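You operate a simulated robot arm through the tools that you are given. There is no shell and no other tool. Be economical: measure what you need, move in short steps, check, and stop when the job is done.

The job below is to be done with a simulated robot arm. You get a single attempt, and the scene is never put back.

## Task
Tighten the frame, zero the counter, set firm tension and wind 4 metres.
Fine: one press of the key.
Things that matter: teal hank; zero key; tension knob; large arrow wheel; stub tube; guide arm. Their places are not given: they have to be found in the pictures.

Only the result counts: the job must be done as asked and must still hold three seconds after the hand-in. Knocking over, shifting, dropping, spilling or breaking anything else fails it.

## Robot
A 7-joint arm with a two-finger parallel gripper, fixed in place. Base frame: the origin is at the foot of the arm, x ahead of it, y to its left, z up; the work surface is at about z = 740. Lengths are in mm, angles in degrees, forces in N, time in s.
With the tool pointing down near the work surface it reaches from about 320 to 740 mm from the base axis. Its first joint turns from -115.0 to 115.0 degrees. Payload 3.91 kg.
Tool frame: the origin (TCP) lies between the finger pads and is the grasp point; the fingertips stand 30 mm ahead of it; z points along the fingers, y is the line along which they close. Largest opening 110 mm; finger width 20, thickness 10; the body of the gripper, 48 by 112 mm, starts 55 mm behind the TCP.
Orientation is that of the tool frame in the base frame, as a unit quaternion [x, y, z, w]. With the fingers straight down and closing along the base's y, the tool's x points along the base's -x, its y along +y and its z along -z.

## Interface
- The arm moves only by the tool drive_tool. Its argument "deltas" is a list of rows, each a list of 3 entries, a list of its own where there are three numbers: the turn, a rotation vector about the tool's x, y, z in degrees, then the shift along the tool's x, y, z in mm, then the opening, from 0 (shut) to 1 (fully open). In form: [[[wx, wy, wz], [dx, dy, dz], fingers], ...]. A call has 1 to 20 rows; each row shifts and turns the commanded pose from where the row before left it, along the tool's axes as they then stand. A row lasts 0.2 s, in which the tool goes at most 50 mm and 8.6 degrees; a call with a longer step from one row to the next is refused whole, and so is a gripper value outside its range. Where a pose cannot be reached the arm comes as near as it can. A force on the tool above 40 N (or 10 N above the force at the start of the call, whichever is more), or a blocked arm, ends the call early, and 0.2 s more pass. Each finger travels about 108 mm/s and halts on what it meets, pressing with about 34 N; the grip force reading is that of the motor and also rises with nothing between the fingers. The clock runs only during rows and for 0.2 s after the last one: add rows that do not move to give the fingers time. It gives the time, the measured TCP pose, the force on the tool (base axes), the opening and the grip force at its end, in the units of the frame above (readings bear some noise), and new pictures: "pictures" is both (left out), scene, wrist or none.
- Cameras (640 x 400 px; columns grow to the right, rows downward): "scene" is fixed at [398.6, 501.6, 1497.7]; the picture's right is [0.99, 0.13, 0.00], its down [0.04, -0.31, -0.95] and it looks along [-0.13, 0.94, -0.31] (base axes); focal length 214 px, centre (320, 200). "wrist" rides on the gripper at [72, 17, -103] in the tool frame; the picture's right is [-0.23, 0.97, 0.00], its down [-0.76, -0.18, -0.62] and it looks along [-0.61, -0.14, 0.78] (tool axes); focal length 222 px, centre (320, 200).
- raise_lower(by): slides the trunk up (or, below 0, down) by that many mm; the arm rides with it, the base frame stays. It gives what a move gives, with no picture.
- measure_at(camera, pixels): there is no depth. For up to 12 entries [column, row, z] of the newest picture of that camera ("zoom" is the newest enlarged one), the place [x, y] in the base frame at which the ray of that pixel passes the height z, good to about 2 mm. No time passes.
- close_up(camera, box): a new picture of the part [left, top, right, bottom] of that camera's present view, enlarged. No time passes.
- job_done(): hands the job in; it is judged then, once.

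Go step by step. Measure first, check grasps and placings, and put right what went wrong. The budget is 80 turns and 200 pictures, counting those below and the enlarged ones. Unless the task says otherwise, let go and move clear before handing in, and close with one line.

The tools are called after ">>>" by a JSON object that holds its "fn" and its "kwargs". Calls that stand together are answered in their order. drive_tool: Moves the arm, as the interface text tells. Its arguments: {"type":"object","properties":{"deltas":{"type":"array","items":{"type":"array"}},"pictures":{"type":"string","enum":["both","scene","wrist","none"]}},"required":["deltas"]} The other tools are called the same way: raise_lower (by) slides the trunk up or down; measure_at (camera, pixels) gives the place at which the rays of pixels pass given heights; close_up (camera, box) takes an enlarged picture of a part of a camera's view; job_done () hands the job in.

At the start:

```text
time_s: 0.0
eef_pos: [448.8, 140.2, 1357.9]
ee_rot: [0.001, 1.0, -0.001, 0.0]
ft_force: [0.5, 0.4, -0.4]
gripper_width: 109.6
grasp_force: 0.0
trunk travel left (down, up): [-700.0, 290.0]
```

scene: 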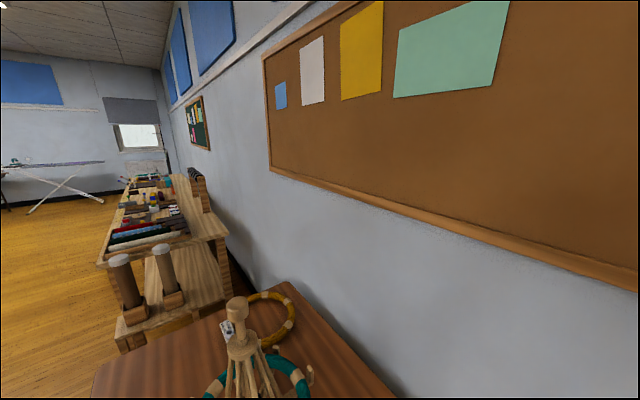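
wrist: 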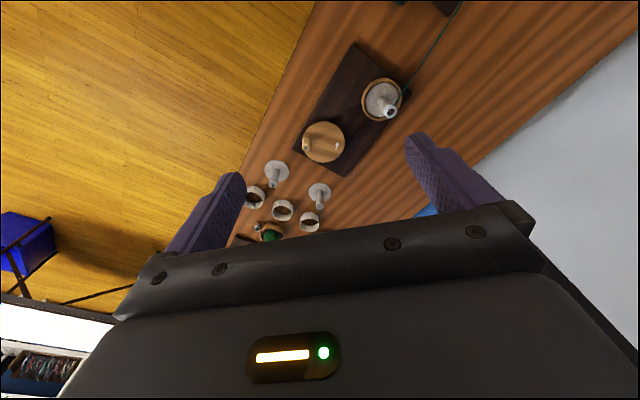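

The scene picture shows the swift frame with the teal hank near (250,360), and the wrist picture shows a dark winder plate near (350,110). I'll enlarge both before moving.

>>> {"fn": "close_up", "kwargs": {"camera": "scene", "box": [90, 260, 410, 400]}}

>>> {"fn": "close_up", "kwargs": {"camera": "wrist", "box": [220, 0, 480, 250]}}

```text
2.00 times, centred on (250, 330) of scene
```

zoom: 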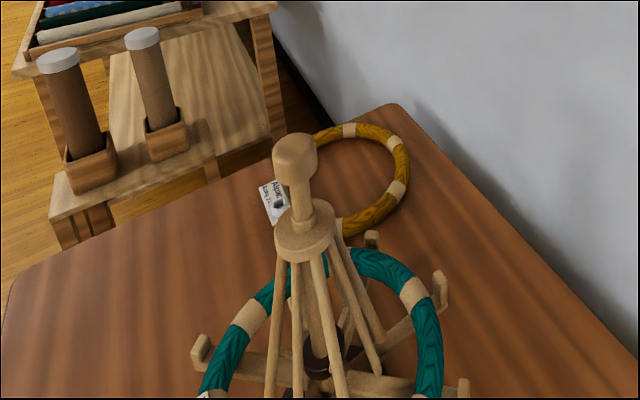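

```text
1.60 times, centred on (350, 125) of wrist
```

zoom: 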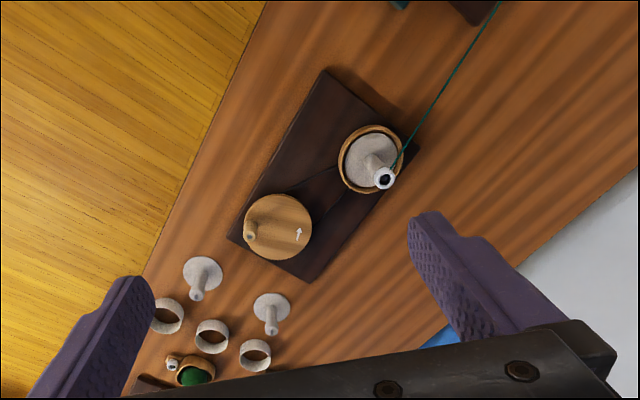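

The dark plate holds the wooden wheel with the arrow and the cone, and the table runs diagonally towards the swift at +y. I'll move towards the swift and swing the wrist camera that way to survey it.

>>> {"fn": "drive_tool", "kwargs": {"deltas": [[[0, 0, 0], [20, 36, 0], 0.5], [[0, 0, 0], [20, 36, 0], 0.5], [[0, 0, 0], [20, 36, 0], 0.5], [[0, 0, 0], [20, 36, 0], 0.5], [[0, 0, 0], [20, 36, 0], 0.5], [[0, 0, -8], [0, 0, 0], 0.0], [[0, 0, -8], [0, 0, 0], 0.0], [[0, 0, -8], [0, 0, 0], 0.0], [[0, 0, -8], [0, 0, 0], 0.0], [[0, 0, -8], [0, 0, 0], 0.0], [[0, 0, -8], [0, 0, 0], 0.0], [[0, 0, -8], [0, 0, 0], 0.0], [[0, 0, -8], [0, 0, 0], 0.0]]}}

```text
time_s: 2.8
eef_pos: [350.1, 320.4, 1359.0]
ee_rot: [-0.532, 0.847, 0.0, 0.0]
ft_force: [0.5, -0.8, 0.1]
gripper_width: 0.0
grasp_force: 33.7
trunk travel left (down, up): [-700.0, 290.0]
```

scene: 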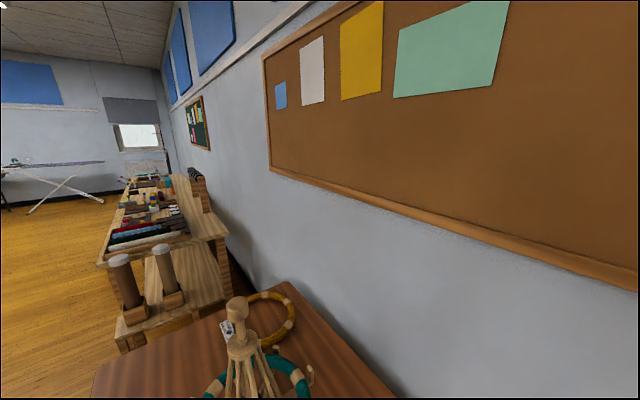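
wrist: 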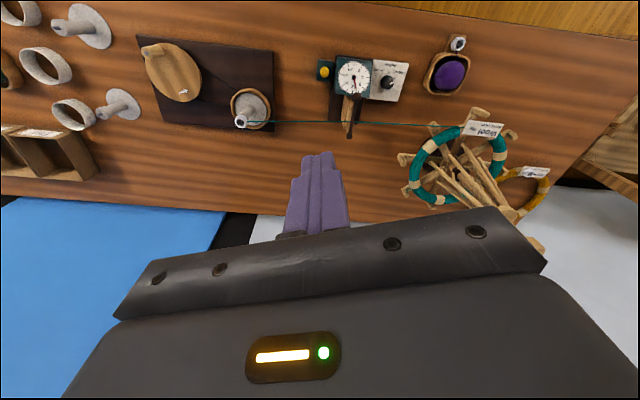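

This wrist view shows everything: counter dial at (354,77), yellow key at (324,70), knob at (387,82), wheel at (173,70) and swift at (465,170). I'll enlarge these.

>>> {"fn": "close_up", "kwargs": {"camera": "wrist", "box": [300, 30, 428, 110]}}

>>> {"fn": "close_up", "kwargs": {"camera": "wrist", "box": [130, 30, 290, 140]}}

>>> {"fn": "close_up", "kwargs": {"camera": "wrist", "box": [380, 90, 570, 220]}}

>>> {"fn": "measure_at", "kwargs": {"camera": "wrist", "pixels": [[324, 70, 790], [354, 77, 790], [387, 82, 790], [173, 70, 800], [240, 122, 860], [460, 43, 760], [412, 95, 742], [505, 212, 1000], [462, 165, 800]]}}

```text
5.00 times, centred on (364, 70) of wrist
```

zoom: 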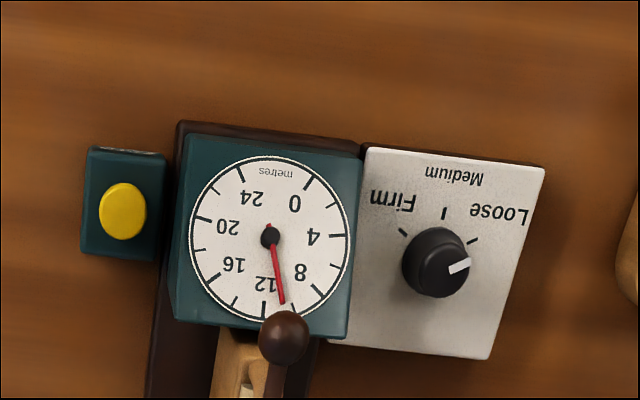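

```text
3.64 times, centred on (210, 85) of wrist
```

zoom: 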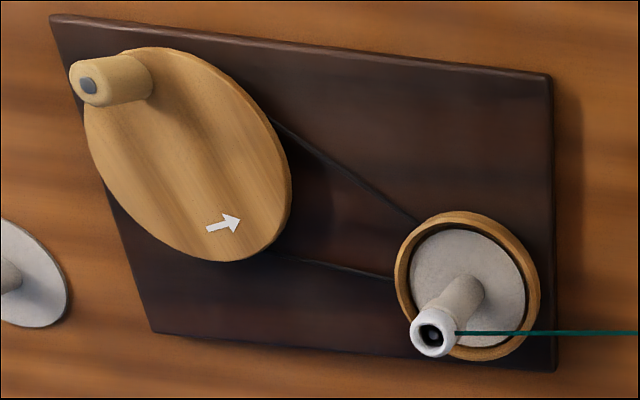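

```text
3.08 times, centred on (475, 155) of wrist
```

zoom: 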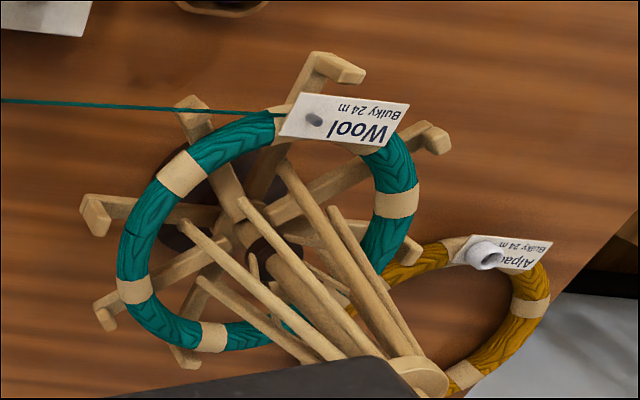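

```text
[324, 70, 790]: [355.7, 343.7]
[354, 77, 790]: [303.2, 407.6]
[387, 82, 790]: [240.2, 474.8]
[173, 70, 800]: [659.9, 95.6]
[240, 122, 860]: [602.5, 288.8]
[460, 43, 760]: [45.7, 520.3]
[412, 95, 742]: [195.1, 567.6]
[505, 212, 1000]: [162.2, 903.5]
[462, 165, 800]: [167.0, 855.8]
```

The dial reads about 11 and the tension knob points at Loose. The swift is an umbrella type with a hub ring and top knob. I'll triangulate the hub from both cameras.

>>> {"fn": "measure_at", "kwargs": {"camera": "scene", "pixels": [[242.5, 345, 900], [242.5, 345, 950], [242.5, 345, 1000], [242.5, 345, 1050], [237, 302, 950], [237, 302, 1000], [237, 302, 1050], [237, 302, 1100], [237, 302, 1150], [227, 327, 800]]}}

>>> {"fn": "measure_at", "kwargs": {"camera": "wrist", "pixels": [[507, 212, 900], [507, 212, 950], [507, 212, 1000], [507, 212, 1050]]}}

```text
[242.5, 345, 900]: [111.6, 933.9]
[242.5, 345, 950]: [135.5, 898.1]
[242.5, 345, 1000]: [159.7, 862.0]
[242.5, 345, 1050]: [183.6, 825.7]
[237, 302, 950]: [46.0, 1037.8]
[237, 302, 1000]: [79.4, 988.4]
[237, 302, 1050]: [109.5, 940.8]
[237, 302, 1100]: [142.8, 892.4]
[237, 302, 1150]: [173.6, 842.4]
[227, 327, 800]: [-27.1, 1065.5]
```

```text
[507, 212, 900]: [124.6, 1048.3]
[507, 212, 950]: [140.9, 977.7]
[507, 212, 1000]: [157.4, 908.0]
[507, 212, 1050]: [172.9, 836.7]
```

The hub ring is near (180,828,1055) and the top knob near (180,832,1160), at the edge of reach. I'll lower the trunk, move nearer and tilt the camera for a side view of the swift.

>>> {"fn": "raise_lower", "kwargs": {"by": -180}}

>>> {"fn": "drive_tool", "kwargs": {"deltas": [[[0, 0, 0], [-9, 41, 0], 0], [[0, 0, 0], [-9, 41, 0], 0], [[0, 0, 0], [-9, 41, 0], 0], [[0, 0, 0], [-9, 41, 0], 0], [[0, 0, 0], [-9, 41, 0], 0], [[0, 0, -8], [0, 0, 0], 0], [[0, 0, -8], [0, 0, 0], 0], [[0, 0, -8], [0, 0, 0], 0], [[0, 0, -8], [0, 0, 0], 0], [[0, -7.5, 0], [0, 0, 0], 0], [[0, -7.5, 0], [0, 0, 0], 0], [[0, -7.5, 0], [0, 0, 0], 0], [[0, -7.5, 0], [0, 0, 0], 0], [[0, -7.5, 0], [0, 0, 0], 0]]}}

```text
time_s: 4.8
eef_pos: [350.3, 320.1, 1178.5]
ee_rot: [-0.53, 0.848, 0.0, 0.0]
ft_force: [0.3, -0.2, -0.5]
gripper_width: 0.0
grasp_force: 34.4
trunk travel left (down, up): [-520.0, 470.0]
```

```text
time_s: 7.8
eef_pos: [184.2, 452.0, 1177.6]
ee_rot: [0.704, -0.633, -0.24, -0.216]
ft_force: [-0.8, 0.3, 0.4]
gripper_width: 0.0
grasp_force: 34.3
trunk travel left (down, up): [-520.0, 470.0]
```

scene: 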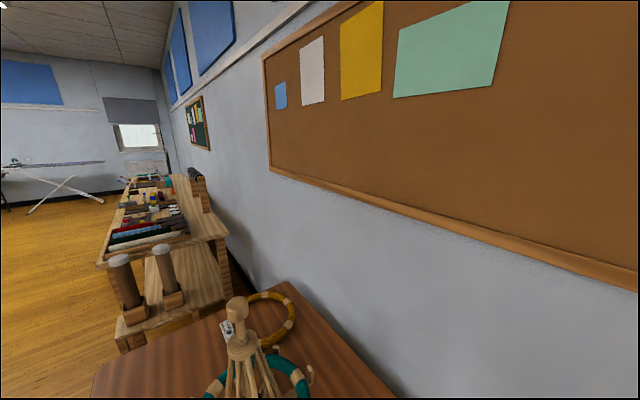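
wrist: 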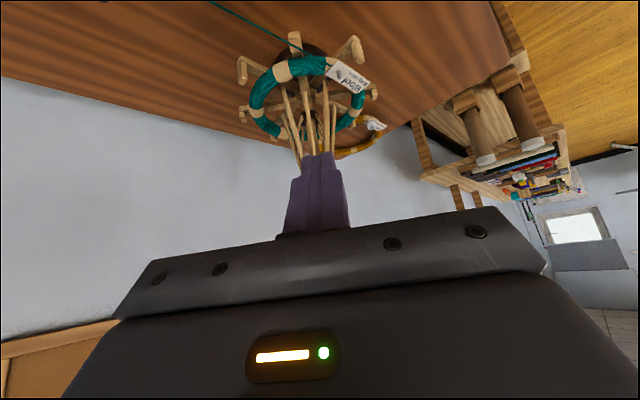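

The swift is upside down in this view around (310,90), with the ribs hidden behind the fingers. I'll enlarge it.

>>> {"fn": "close_up", "kwargs": {"camera": "wrist", "box": [210, 10, 410, 180]}}

>>> {"fn": "close_up", "kwargs": {"camera": "scene", "box": [190, 280, 340, 400]}}

```text
2.35 times, centred on (310, 95) of wrist
```

zoom: 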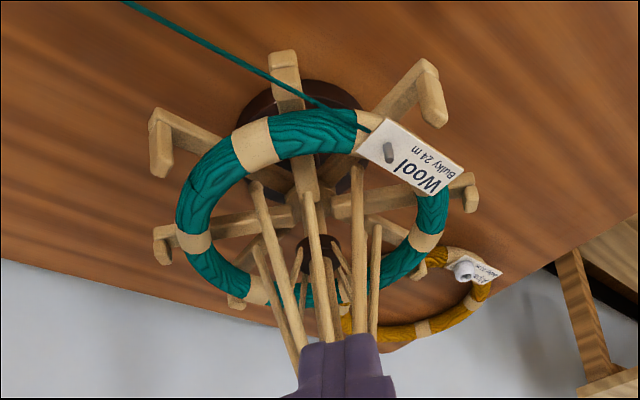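

```text
3.33 times, centred on (265, 340) of scene
```

zoom: 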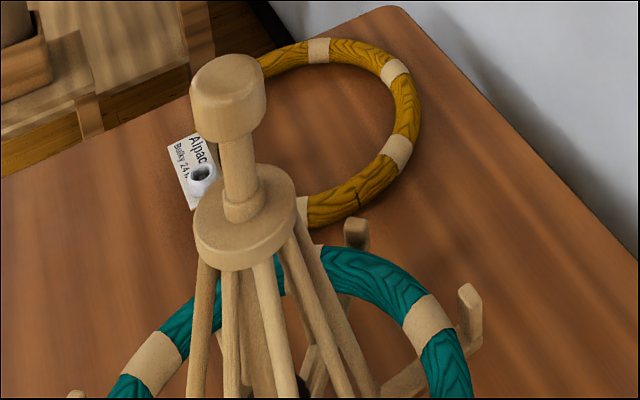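

The ribs run from a hub plate down to the arms, with a knob on a rod on top. I'll open the fingers to see between them and move somewhat closer.

>>> {"fn": "drive_tool", "kwargs": {"deltas": [[[0, 0, 0], [-32, 0, 24], 0.5], [[0, 0, 0], [-32, 0, 24], 1.0], [[0, 0, 0], [-32, 0, 24], 1.0], [[0, 0, 0], [0, 0, 0], 1.0]], "pictures": "wrist"}}

>>> {"fn": "close_up", "kwargs": {"camera": "wrist", "box": [200, 0, 440, 230]}}

```text
time_s: 8.8
eef_pos: [171.4, 571.0, 1178.5]
ee_rot: [0.702, -0.635, -0.238, -0.217]
ft_force: [-0.1, 0.4, 0.8]
gripper_width: 110.3
grasp_force: 0.0
trunk travel left (down, up): [-520.0, 470.0]
```

wrist: 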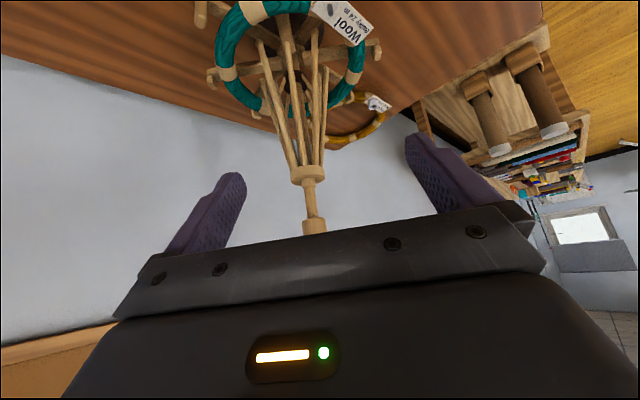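

```text
1.74 times, centred on (320, 115) of wrist
```

zoom: 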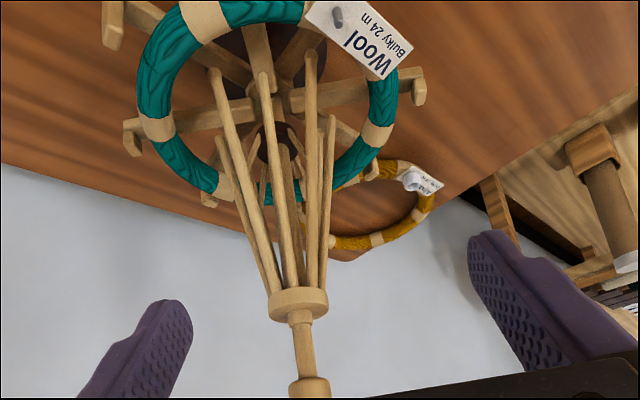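

The ribs hang from the hub inside the hank and stretchers run to a dark collar, so pushing the hub down should spread them. I'll triangulate the knob at wrist (314,226) and the hub plate at wrist (309,174).

>>> {"fn": "measure_at", "kwargs": {"camera": "wrist", "pixels": [[314, 226, 1120], [314, 226, 1140], [314, 226, 1160], [309, 174, 1040], [309, 174, 1060], [312, 215, 1120], [230, 112, 800]]}}

>>> {"fn": "measure_at", "kwargs": {"camera": "scene", "pixels": [[237.5, 309, 1120], [237.5, 309, 1140], [237.5, 309, 1160], [239, 345, 1040], [239, 345, 1060], [238, 318, 1120]]}}

```text
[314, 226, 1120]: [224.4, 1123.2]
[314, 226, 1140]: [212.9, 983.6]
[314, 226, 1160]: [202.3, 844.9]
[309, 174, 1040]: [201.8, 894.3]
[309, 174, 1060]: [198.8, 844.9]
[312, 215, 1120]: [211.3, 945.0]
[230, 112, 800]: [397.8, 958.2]
```

```text
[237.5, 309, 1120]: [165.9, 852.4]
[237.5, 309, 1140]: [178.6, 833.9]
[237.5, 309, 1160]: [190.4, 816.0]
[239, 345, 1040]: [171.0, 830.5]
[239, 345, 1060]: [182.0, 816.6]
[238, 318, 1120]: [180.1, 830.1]
```

The knob is near (195,812,1160) and the hub near z 1072. I'll level the tool, go above knob height and come over it with closed fingers to press it down.

>>> {"fn": "drive_tool", "kwargs": {"deltas": [[[0, -7.5, 0], [0, 0, 0], 0.5], [[0, -7.5, 0], [0, 0, 0], 0], [[0, -7.5, 0], [0, 0, 0], 0], [[0, -7.5, 0], [0, 0, 0], 0], [[0, -7.5, 0], [0, 0, 0], 0], [[0, -7.5, 0], [0, 0, 0], 0], [[0, -7.5, 0], [0, 0, 0], 0], [[0, 0, 0], [40, -20, 0], 0], [[0, 0, 0], [40, -20, 0], 0], [[0, 0, 0], [0, -9, 40], 0], [[0, 0, 0], [0, 0, 40], 0], [[0, 0, 0], [0, 0, 40], 0], [[0, 0, 0], [0, 0, 0], 0]]}}

>>> {"fn": "close_up", "kwargs": {"camera": "scene", "box": [160, 240, 340, 400]}}

```text
time_s: 11.6
eef_pos: [207.6, 694.2, 1099.9]
ee_rot: [0.526, -0.473, -0.526, -0.473]
ft_force: [-0.2, -0.3, 0.6]
gripper_width: 0.0
grasp_force: 34.1
trunk travel left (down, up): [-520.0, 470.0]
```

scene: 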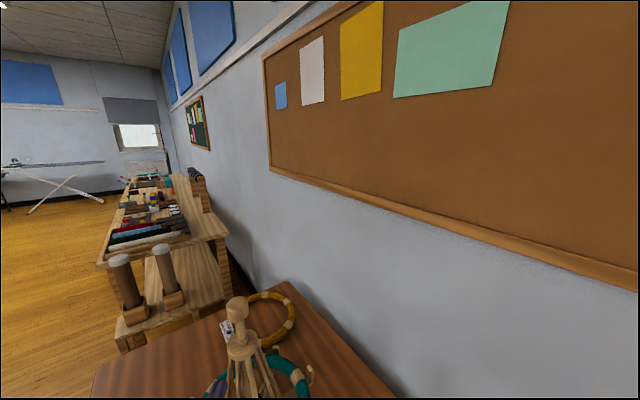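
wrist: 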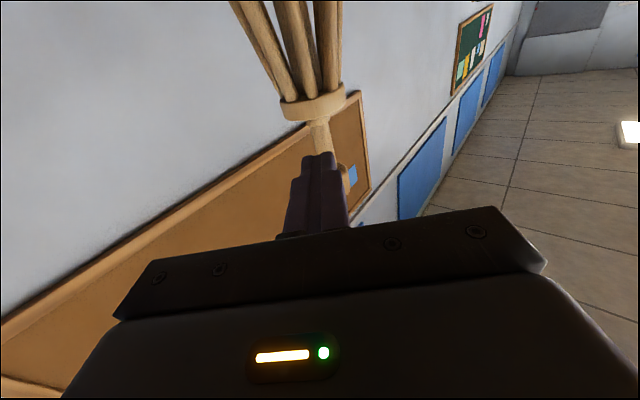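

```text
2.50 times, centred on (250, 320) of scene
```

zoom: 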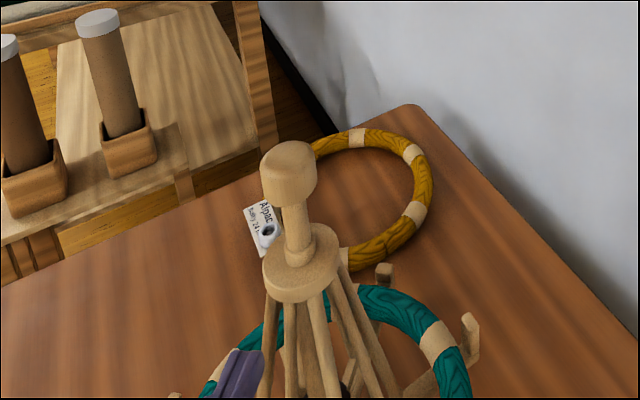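

Tool x points down in this pose, so the tool sank; it's still clear of the swift. I'll rise above the knob and re-check it from the scene camera.

>>> {"fn": "measure_at", "kwargs": {"camera": "wrist", "pixels": [[320, 140, 1110], [320, 140, 1120], [312, 105, 1070], [312, 105, 1080], [312, 105, 1060]]}}

>>> {"fn": "drive_tool", "kwargs": {"deltas": [[[0, 0, 0], [-40, 0, 0], 0], [[0, 0, 0], [-40, 0, 0], 0], [[0, 0, 0], [-40, 0, 0], 0], [[0, 0, 0], [-10, 0, 0], 0], [[0, 0, 0], [0, 0, 30], 0], [[0, 0, 0], [0, 0, 30], 0], [[0, 0, 0], [0, 0, 0], 0]], "pictures": "both"}}

>>> {"fn": "close_up", "kwargs": {"camera": "scene", "box": [160, 240, 340, 400]}}

```text
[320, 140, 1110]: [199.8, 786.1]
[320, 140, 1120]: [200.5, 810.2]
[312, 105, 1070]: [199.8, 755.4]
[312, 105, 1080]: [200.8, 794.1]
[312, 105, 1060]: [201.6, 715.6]
```

```text
time_s: 13.2
eef_pos: [201.8, 755.1, 1229.0]
ee_rot: [-0.525, 0.473, 0.526, 0.473]
ft_force: [-0.5, 0.2, 0.5]
gripper_width: 0.0
grasp_force: 34.2
trunk travel left (down, up): [-520.0, 470.0]
```

scene: 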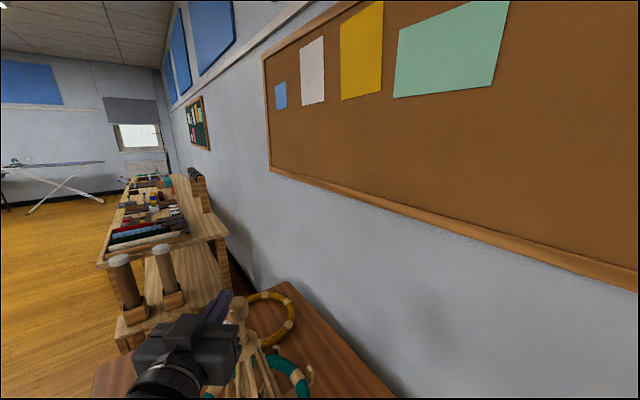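
wrist: 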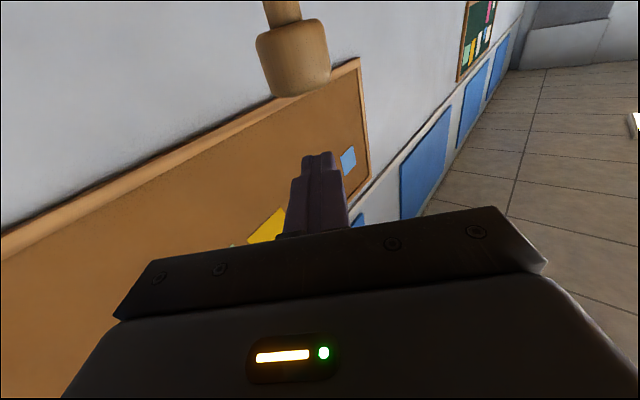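

```text
2.50 times, centred on (250, 320) of scene
```

zoom: 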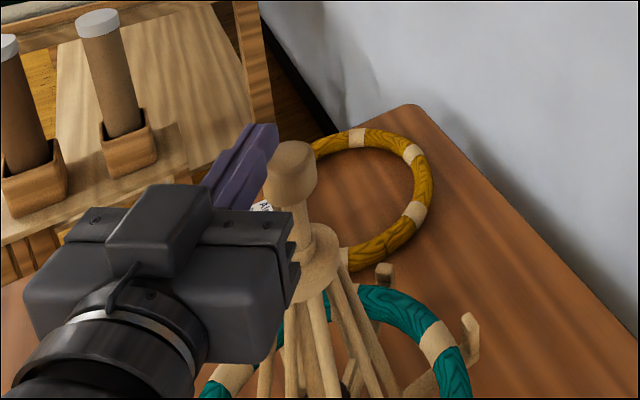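

The knob is clearly visible in the wrist picture, its top edge near (297,93). I'll measure its top and side rays.

>>> {"fn": "measure_at", "kwargs": {"camera": "wrist", "pixels": [[297, 97, 1180], [297, 97, 1185], [297, 97, 1190], [262, 70, 1170], [330, 60, 1170], [293, 40, 1140], [293, 40, 1150]]}}

>>> {"fn": "measure_at", "kwargs": {"camera": "zoom", "pixels": [[290, 155, 1170], [290, 155, 1180], [290, 155, 1190], [290, 155, 1200]]}}

```text
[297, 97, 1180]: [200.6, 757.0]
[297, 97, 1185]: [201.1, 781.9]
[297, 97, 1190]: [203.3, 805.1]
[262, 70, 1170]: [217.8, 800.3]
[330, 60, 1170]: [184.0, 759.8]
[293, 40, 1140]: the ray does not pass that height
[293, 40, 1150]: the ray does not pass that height
```

```text
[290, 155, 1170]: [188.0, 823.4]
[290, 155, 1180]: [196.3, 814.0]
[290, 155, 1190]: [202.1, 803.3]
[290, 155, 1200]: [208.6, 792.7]
```

The knob top is at about (200,807,1187). I'll move over it and lower to just above contact, then press gently in small steps.

>>> {"fn": "drive_tool", "kwargs": {"deltas": [[[0, 0, 0], [0, -4, 45], 0], [[0, 0, 0], [12, 0, 0], 0], [[0, 0, 0], [8, 0, 0], 0], [[0, 0, 0], [4, 0, 0], 0], [[0, 0, 0], [4, 0, 0], 0], [[0, 0, 0], [4, 0, 0], 0], [[0, 0, 0], [4, 0, 0], 0], [[0, 0, 0], [4, 0, 0], 0], [[0, 0, 0], [0, 0, 0], 0]]}}

>>> {"fn": "close_up", "kwargs": {"camera": "scene", "box": [160, 240, 340, 400]}}

```text
time_s: 15.2
eef_pos: [200.7, 799.3, 1189.7]
ee_rot: [0.526, -0.473, -0.526, -0.472]
ft_force: [-0.6, -1.5, 0.8]
gripper_width: 0.0
grasp_force: 33.5
trunk travel left (down, up): [-520.0, 470.0]
```

scene: 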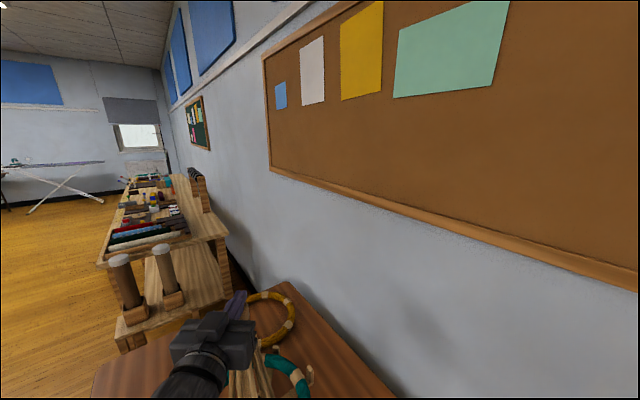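
wrist: 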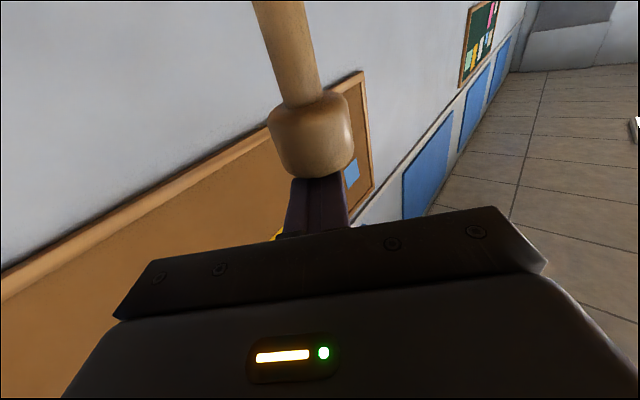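

```text
2.50 times, centred on (250, 320) of scene
```

zoom: 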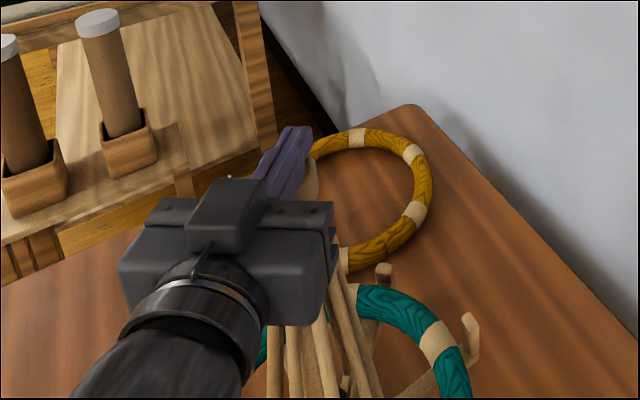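

The fingers are over the knob with almost no force yet. I'll press on in small steps.

>>> {"fn": "drive_tool", "kwargs": {"deltas": [[[0, 0, 0], [3, 0, 0], 0], [[0, 0, 0], [3, 0, 0], 0], [[0, 0, 0], [3, 0, 0], 0], [[0, 0, 0], [3, 0, 0], 0], [[0, 0, 0], [3, 0, 0], 0], [[0, 0, 0], [3, 0, 0], 0], [[0, 0, 0], [0, 0, 0], 0]]}}

>>> {"fn": "close_up", "kwargs": {"camera": "scene", "box": [160, 240, 340, 400]}}

```text
time_s: 16.4
eef_pos: [200.5, 796.9, 1184.6]
ee_rot: [-0.52, 0.469, 0.529, 0.479]
ft_force: [-0.6, -0.2, 7.1]
gripper_width: 0.0
grasp_force: 34.0
trunk travel left (down, up): [-520.0, 470.0]
stopped in row 6: the force on the tool passed its limit (the readings are from after the stop); the commanded pose is now the measured one
```

scene: 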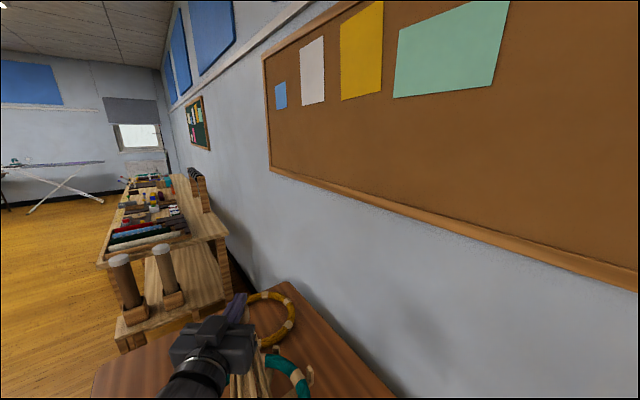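
wrist: 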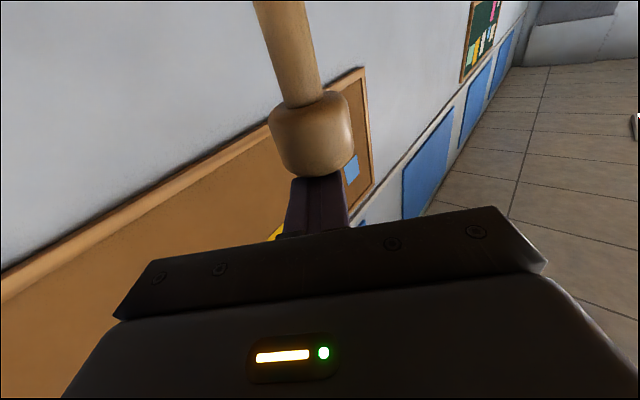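

```text
2.50 times, centred on (250, 320) of scene
```

zoom: 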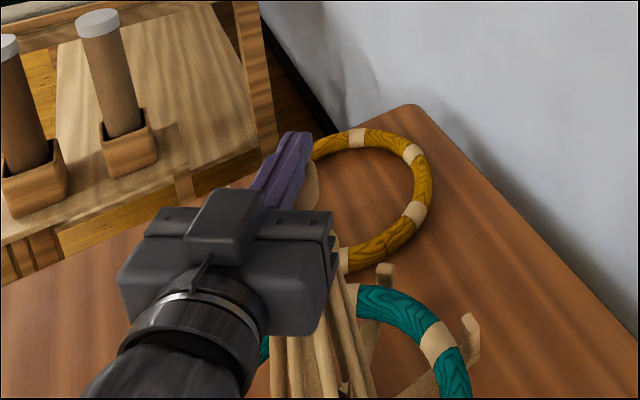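

The knob is rigid under about 40 N, so it is probably the fixed top of the post and another part slides. I'll back off and look at the hub and the dark collar close up.

>>> {"fn": "drive_tool", "kwargs": {"deltas": [[[0, 0, 0], [-20, 0, 0], 0], [[0, 0, 0], [-20, 0, 0], 0], [[0, 0, 0], [0, 0, -45], 0], [[0, 0, 0], [0, 0, -45], 0], [[0, 0, 0], [0, 0, -45], 0], [[0, 0, 0], [0, 0, -45], 0], [[0, 7.5, 0], [0, 0, 0], 1], [[0, 7.5, 0], [0, 0, 0], 1], [[0, 7.5, 0], [0, 0, 0], 1], [[0, 7.5, 0], [0, 0, 0], 1], [[0, 7.5, 0], [0, 0, 0], 1], [[0, 7.5, 0], [30, 0, 35], 1], [[0, 0, 0], [30, 0, 35], 1], [[0, 0, 0], [30, 0, 35], 1], [[0, 0, 0], [0, 0, 0], 1]]}}

>>> {"fn": "close_up", "kwargs": {"camera": "wrist", "box": [200, 0, 440, 230]}}

>>> {"fn": "close_up", "kwargs": {"camera": "scene", "box": [190, 280, 340, 400]}}

```text
time_s: 19.6
eef_pos: [217.1, 638.6, 1082.1]
ee_rot: [0.683, -0.619, -0.287, -0.261]
ft_force: [-0.7, 0.5, -0.3]
gripper_width: 110.1
grasp_force: 0.1
trunk travel left (down, up): [-520.0, 470.0]
```

scene: 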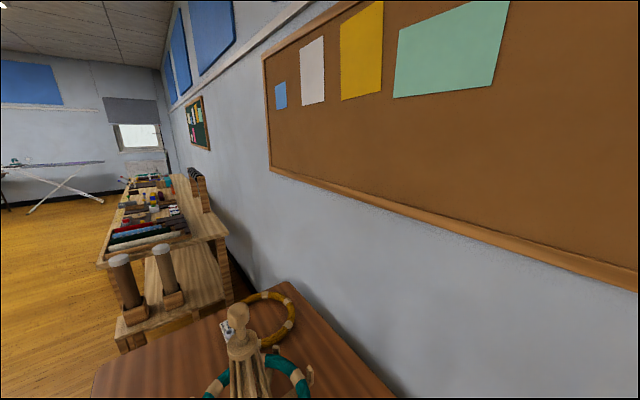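
wrist: 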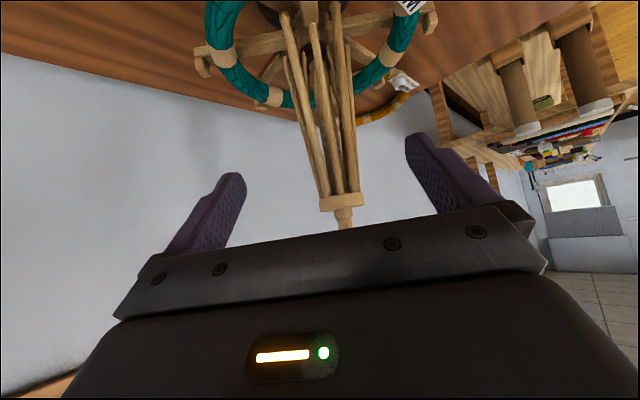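

```text
1.74 times, centred on (320, 115) of wrist
```

zoom: 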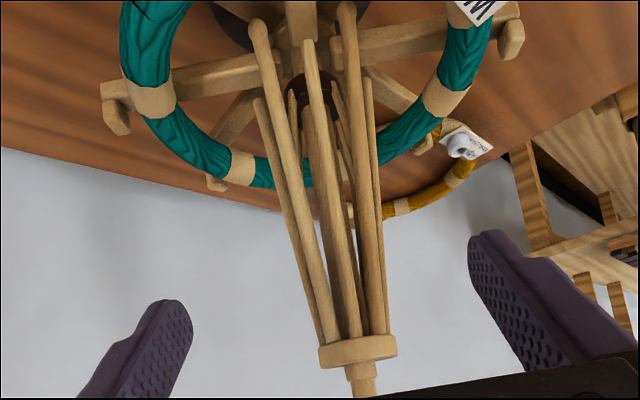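

```text
3.33 times, centred on (265, 340) of scene
```

zoom: 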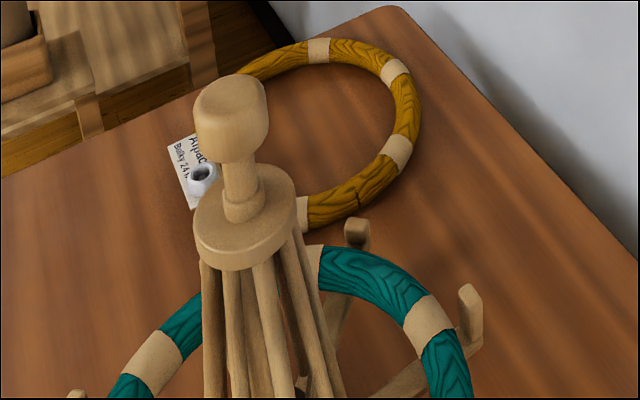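

Comparing the scene close-ups, the knob came down about 12 mm relative to the hub and the ribs drew inwards. So pulling the knob up should spread them. I'll level out, approach at knob height with the fingers open and check.

>>> {"fn": "drive_tool", "kwargs": {"deltas": [[[0, -7.5, 0], [0, 0, 0], 1], [[0, -7.5, 0], [0, 0, 0], 1], [[0, -7.5, 0], [0, 0, 0], 1], [[0, -7.5, 0], [0, 0, 0], 1], [[0, -7.5, 0], [0, 0, 0], 1], [[0, -7.5, 0], [0, 0, 0], 1], [[0, 0, 0], [-36, 0, 0], 1], [[0, 0, 0], [-36, 0, 0], 1], [[0, 0, 0], [0, 0, 40], 1], [[0, 0, 0], [0, 0, 40], 1], [[0, 0, 0], [0, 0, 0], 1]]}}

>>> {"fn": "close_up", "kwargs": {"camera": "scene", "box": [160, 240, 340, 400]}}

```text
time_s: 22.0
eef_pos: [210.6, 716.2, 1155.7]
ee_rot: [-0.521, 0.47, 0.528, 0.479]
ft_force: [-0.4, 0.6, 0.6]
gripper_width: 110.2
grasp_force: 0.0
trunk travel left (down, up): [-520.0, 470.0]
```

scene: 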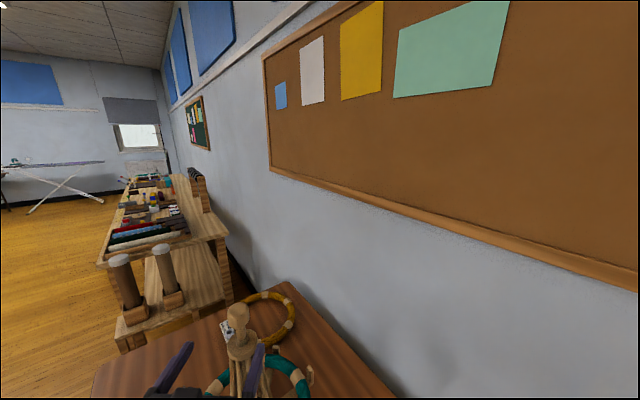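
wrist: 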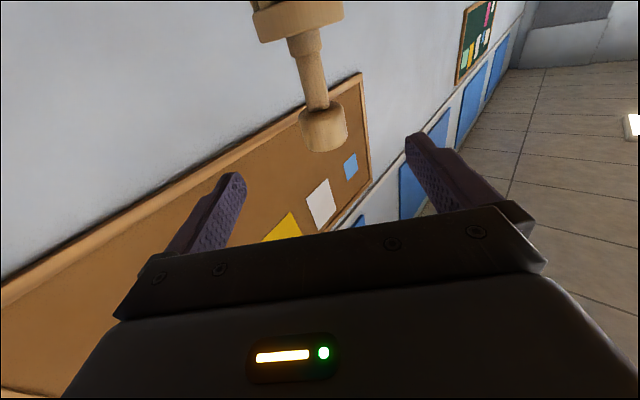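

```text
2.50 times, centred on (250, 320) of scene
```

zoom: 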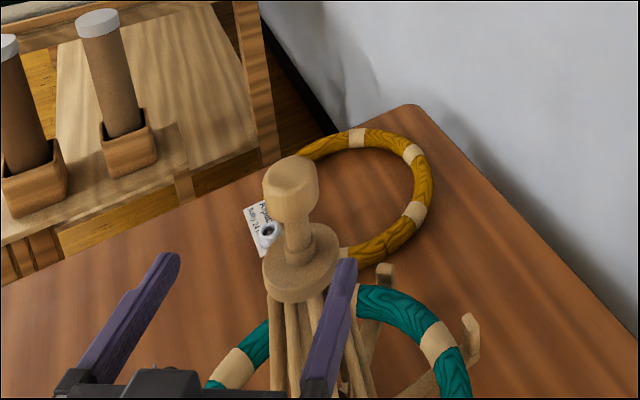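

The knob sits centred between the fingers at (323,128). I'll advance 90 mm and close on it.

>>> {"fn": "drive_tool", "kwargs": {"deltas": [[[0, 0, 0], [0, 0, 45], 1], [[0, 0, 0], [0, 0, 45], 1], [[0, 0, 0], [0, 0, 0], 0.6], [[0, 0, 0], [0, 0, 0], 0.3], [[0, 0, 0], [0, 0, 0], 0.1], [[0, 0, 0], [0, 0, 0], 0.1]]}}

>>> {"fn": "close_up", "kwargs": {"camera": "scene", "box": [160, 240, 340, 400]}}

```text
time_s: 23.4
eef_pos: [197.7, 804.6, 1157.8]
ee_rot: [-0.521, 0.47, 0.528, 0.479]
ft_force: [-11.9, -1.1, 2.2]
gripper_width: 39.4
grasp_force: 45.3
trunk travel left (down, up): [-520.0, 470.0]
```

scene: 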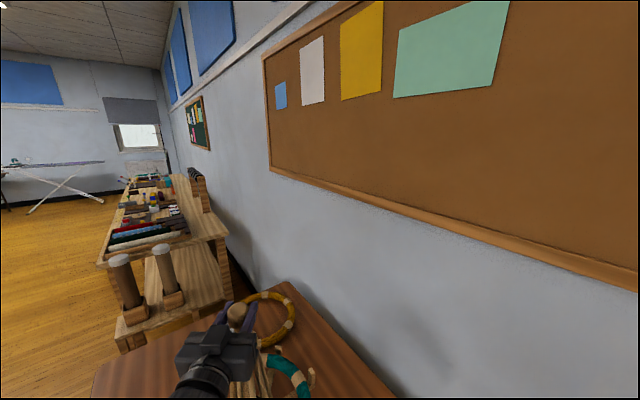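
wrist: 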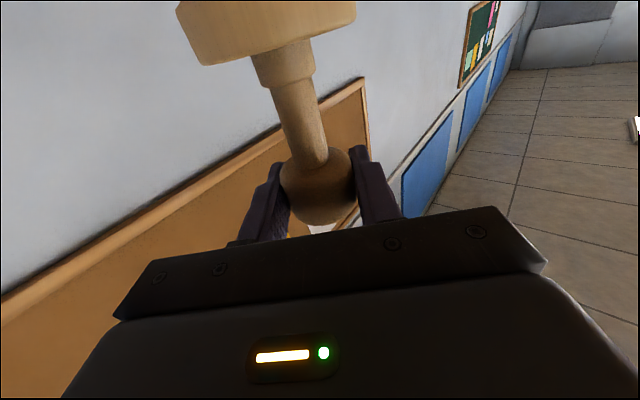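

```text
2.50 times, centred on (250, 320) of scene
```

zoom: 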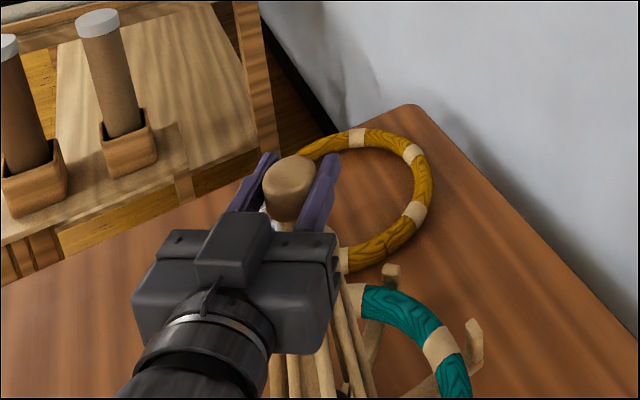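

The knob is gripped at 39 mm with a slight side load. I'll relieve that with 2 mm sideways and pull up in small steps.

>>> {"fn": "drive_tool", "kwargs": {"deltas": [[[0, 0, 0], [0, 2, 0], 0.1], [[0, 0, 0], [-3, 0, 0], 0.1], [[0, 0, 0], [-3, 0, 0], 0.1], [[0, 0, 0], [-3, 0, 0], 0.1], [[0, 0, 0], [-3, 0, 0], 0.1], [[0, 0, 0], [-3, 0, 0], 0.1], [[0, 0, 0], [0, 0, 0], 0.1]]}}

>>> {"fn": "close_up", "kwargs": {"camera": "scene", "box": [160, 240, 340, 400]}}

```text
time_s: 25.0
eef_pos: [197.8, 804.3, 1171.6]
ee_rot: [-0.521, 0.47, 0.528, 0.479]
ft_force: [-7.7, -5.6, -2.5]
gripper_width: 39.5
grasp_force: 44.5
trunk travel left (down, up): [-520.0, 470.0]
```

scene: 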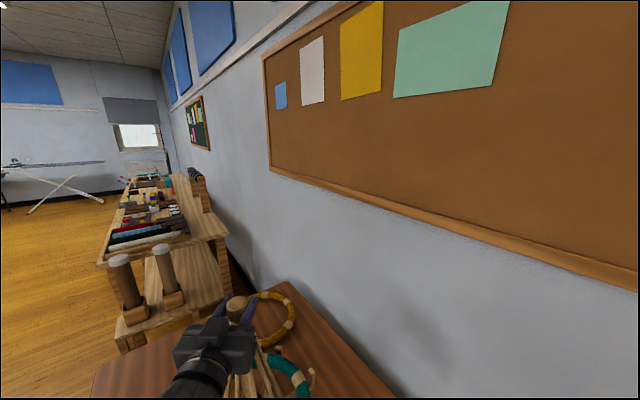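
wrist: 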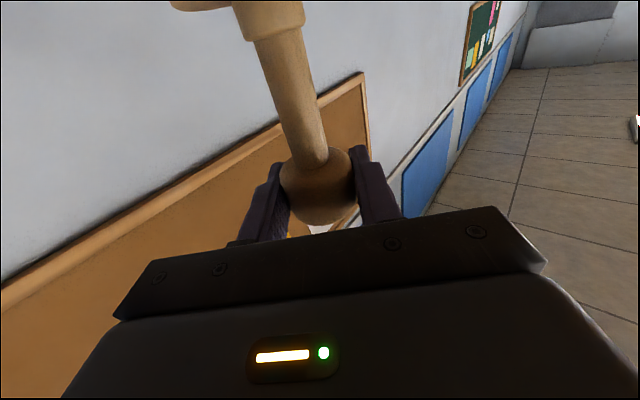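

```text
2.50 times, centred on (250, 320) of scene
```

zoom: 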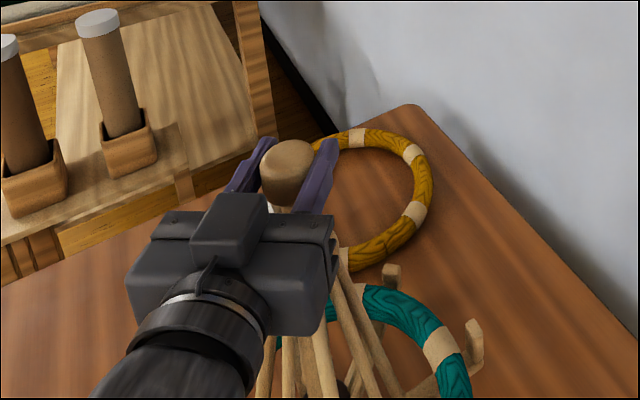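

The knob rises freely and the ribs spread again. I'll keep pulling in small steps and watch the force.

>>> {"fn": "drive_tool", "kwargs": {"deltas": [[[0, 0, 0], [-3, 0, 0], 0.1], [[0, 0, 0], [-3, 0, 0], 0.1], [[0, 0, 0], [-3, 0, 0], 0.1], [[0, 0, 0], [-3, 0, 0], 0.1], [[0, 0, 0], [-3, 0, 0], 0.1], [[0, 0, 0], [-3, 0, 0], 0.1], [[0, 0, 0], [0, 0, 0], 0.1]]}}

>>> {"fn": "close_up", "kwargs": {"camera": "scene", "box": [160, 240, 340, 400]}}

```text
time_s: 26.6
eef_pos: [197.9, 805.5, 1192.0]
ee_rot: [-0.521, 0.47, 0.529, 0.478]
ft_force: [-16.2, 5.4, 0.8]
gripper_width: 39.5
grasp_force: 44.8
trunk travel left (down, up): [-520.0, 470.0]
```

scene: 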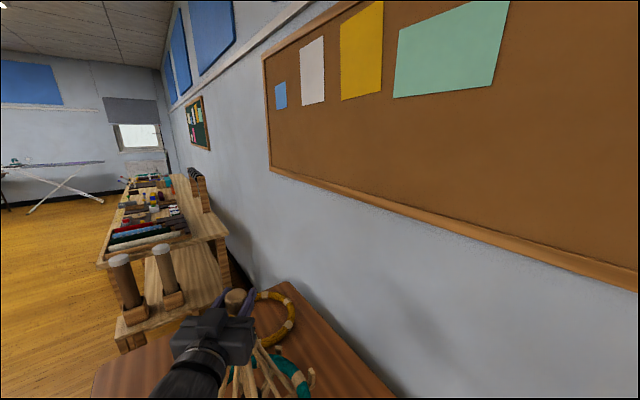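
wrist: 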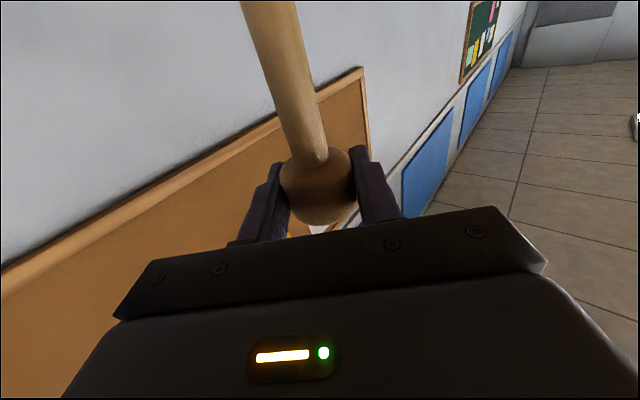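

```text
2.50 times, centred on (250, 320) of scene
```

zoom: 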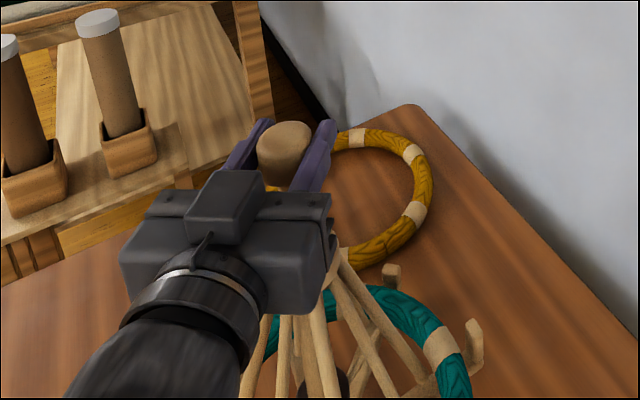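

The ribs keep spreading, and the side force has grown to -16 N in x. I'll shift a little to -x and lift further.

>>> {"fn": "drive_tool", "kwargs": {"deltas": [[[0, 0, 0], [0, 3, 0], 0.1], [[0, 0, 0], [-3, 0, 0], 0.1], [[0, 0, 0], [-3, 0, 0], 0.1], [[0, 0, 0], [-3, 0, 0], 0.1], [[0, 0, 0], [-3, 0, 0], 0.1], [[0, 0, 0], [0, 0, 0], 0.1]]}}

>>> {"fn": "close_up", "kwargs": {"camera": "scene", "box": [160, 240, 340, 400]}}

```text
time_s: 27.8
eef_pos: [198.4, 806.0, 1193.5]
ee_rot: [0.526, -0.472, -0.525, -0.473]
ft_force: [-2.0, -7.0, -6.5]
gripper_width: 39.5
grasp_force: 45.5
trunk travel left (down, up): [-520.0, 470.0]
stopped in row 5: the force on the tool passed its limit (the readings are from after the stop); the commanded pose is now the measured one
```

scene: 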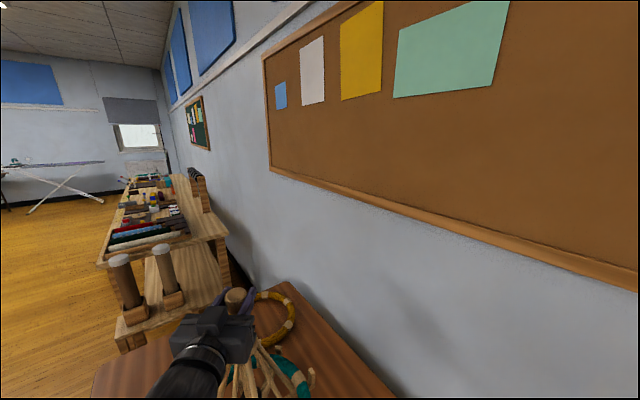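
wrist: 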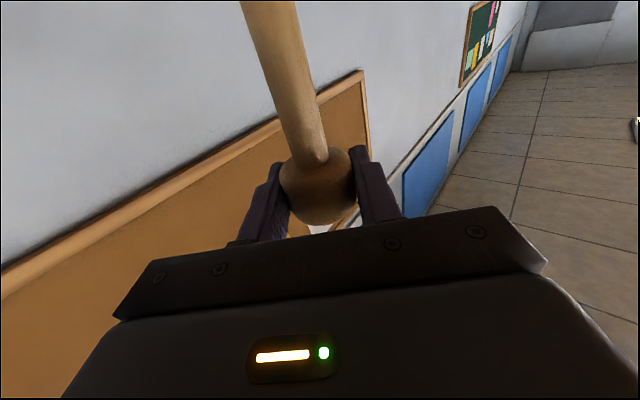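

```text
2.50 times, centred on (250, 320) of scene
```

zoom: 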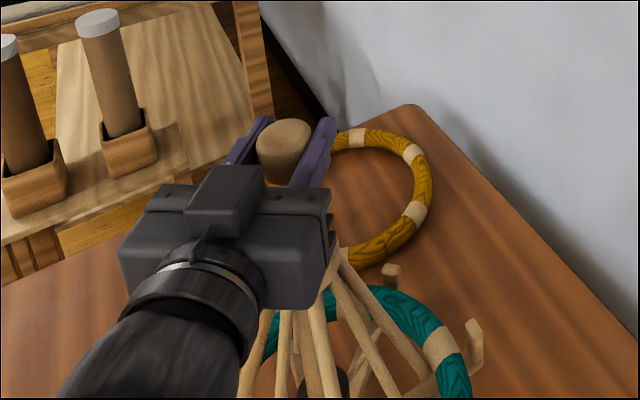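

The pull stopped hard at z 1193.5, so the ribs seem to have reached the hank. I'll release, back off and check that it holds.

>>> {"fn": "drive_tool", "kwargs": {"deltas": [[[0, 0, 0], [0, 0, 0], 0.5], [[0, 0, 0], [0, 0, 0], 1], [[0, 0, 0], [0, 0, 0], 1], [[0, 0, 0], [0, 0, -45], 1], [[0, 0, 0], [0, 0, -45], 1], [[0, 0, 0], [0, 0, -45], 1], [[0, 0, 0], [0, 0, -45], 1], [[0, 7.5, 0], [0, 0, 0], 1], [[0, 7.5, 0], [0, 0, 0], 1], [[0, 7.5, 0], [0, 0, 0], 1], [[0, 7.5, 0], [0, 0, 0], 1], [[0, 7.5, 0], [0, 0, 0], 1], [[0, 7.5, 0], [0, 0, 0], 1], [[0, 7.5, 0], [0, 0, 0], 1], [[0, 0, 0], [0, 0, 0], 1]]}}

>>> {"fn": "close_up", "kwargs": {"camera": "wrist", "box": [200, 0, 440, 230]}}

>>> {"fn": "close_up", "kwargs": {"camera": "scene", "box": [190, 280, 340, 400]}}

```text
time_s: 30.9
eef_pos: [219.5, 626.4, 1192.7]
ee_rot: [0.702, -0.636, -0.238, -0.215]
ft_force: [0.9, 1.1, -1.0]
gripper_width: 110.1
grasp_force: 0.0
trunk travel left (down, up): [-520.0, 470.0]
```

scene: 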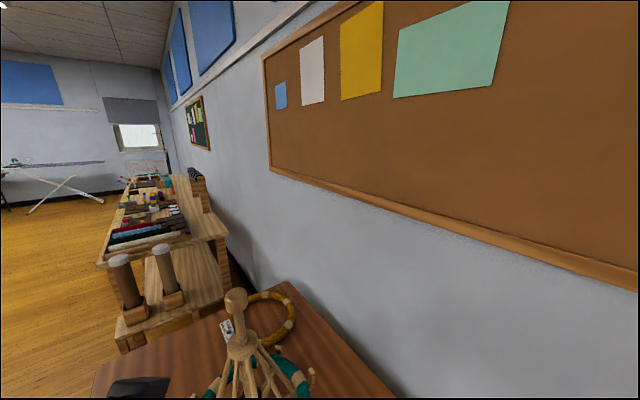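
wrist: 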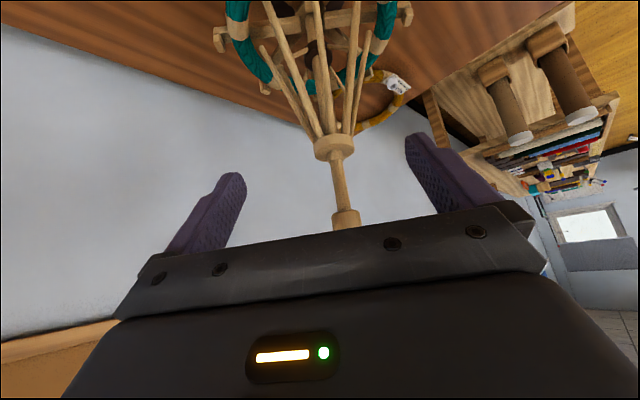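

```text
1.74 times, centred on (320, 115) of wrist
```

zoom: 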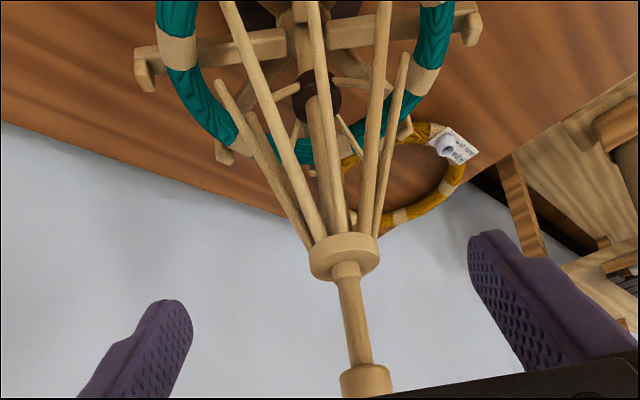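

```text
3.33 times, centred on (265, 340) of scene
```

zoom: 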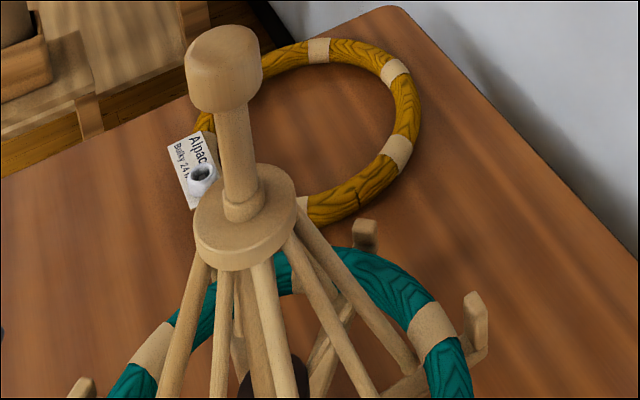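

It holds, with the knob higher and the ribs spread. I'll tilt down to see whether the rib ends meet the hank.

>>> {"fn": "drive_tool", "kwargs": {"deltas": [[[0, 7.5, 0], [0, 0, -20], 1], [[0, 7.5, 0], [0, 0, -20], 1], [[0, 0, 0], [40, 0, 0], 1], [[0, 0, 0], [40, 0, 0], 1], [[0, 0, 0], [0, 0, 0], 1]], "pictures": "wrist"}}

>>> {"fn": "close_up", "kwargs": {"camera": "wrist", "box": [200, 0, 440, 150]}}

```text
time_s: 32.1
eef_pos: [230.0, 517.9, 1176.0]
ee_rot: [0.722, -0.653, -0.169, -0.153]
ft_force: [0.1, 0.2, 0.6]
gripper_width: 109.8
grasp_force: 0.0
out of reach, approached as far as the arm can: row 2
trunk travel left (down, up): [-520.0, 470.0]
```

wrist: 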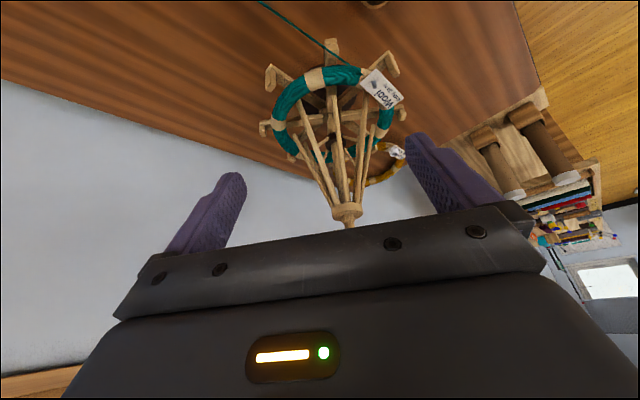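

```text
2.67 times, centred on (320, 75) of wrist
```

zoom: 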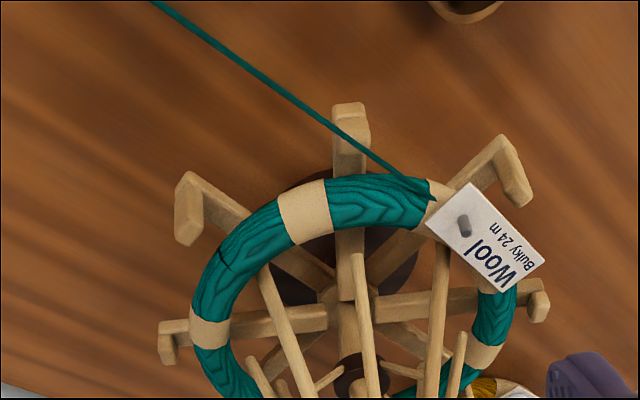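

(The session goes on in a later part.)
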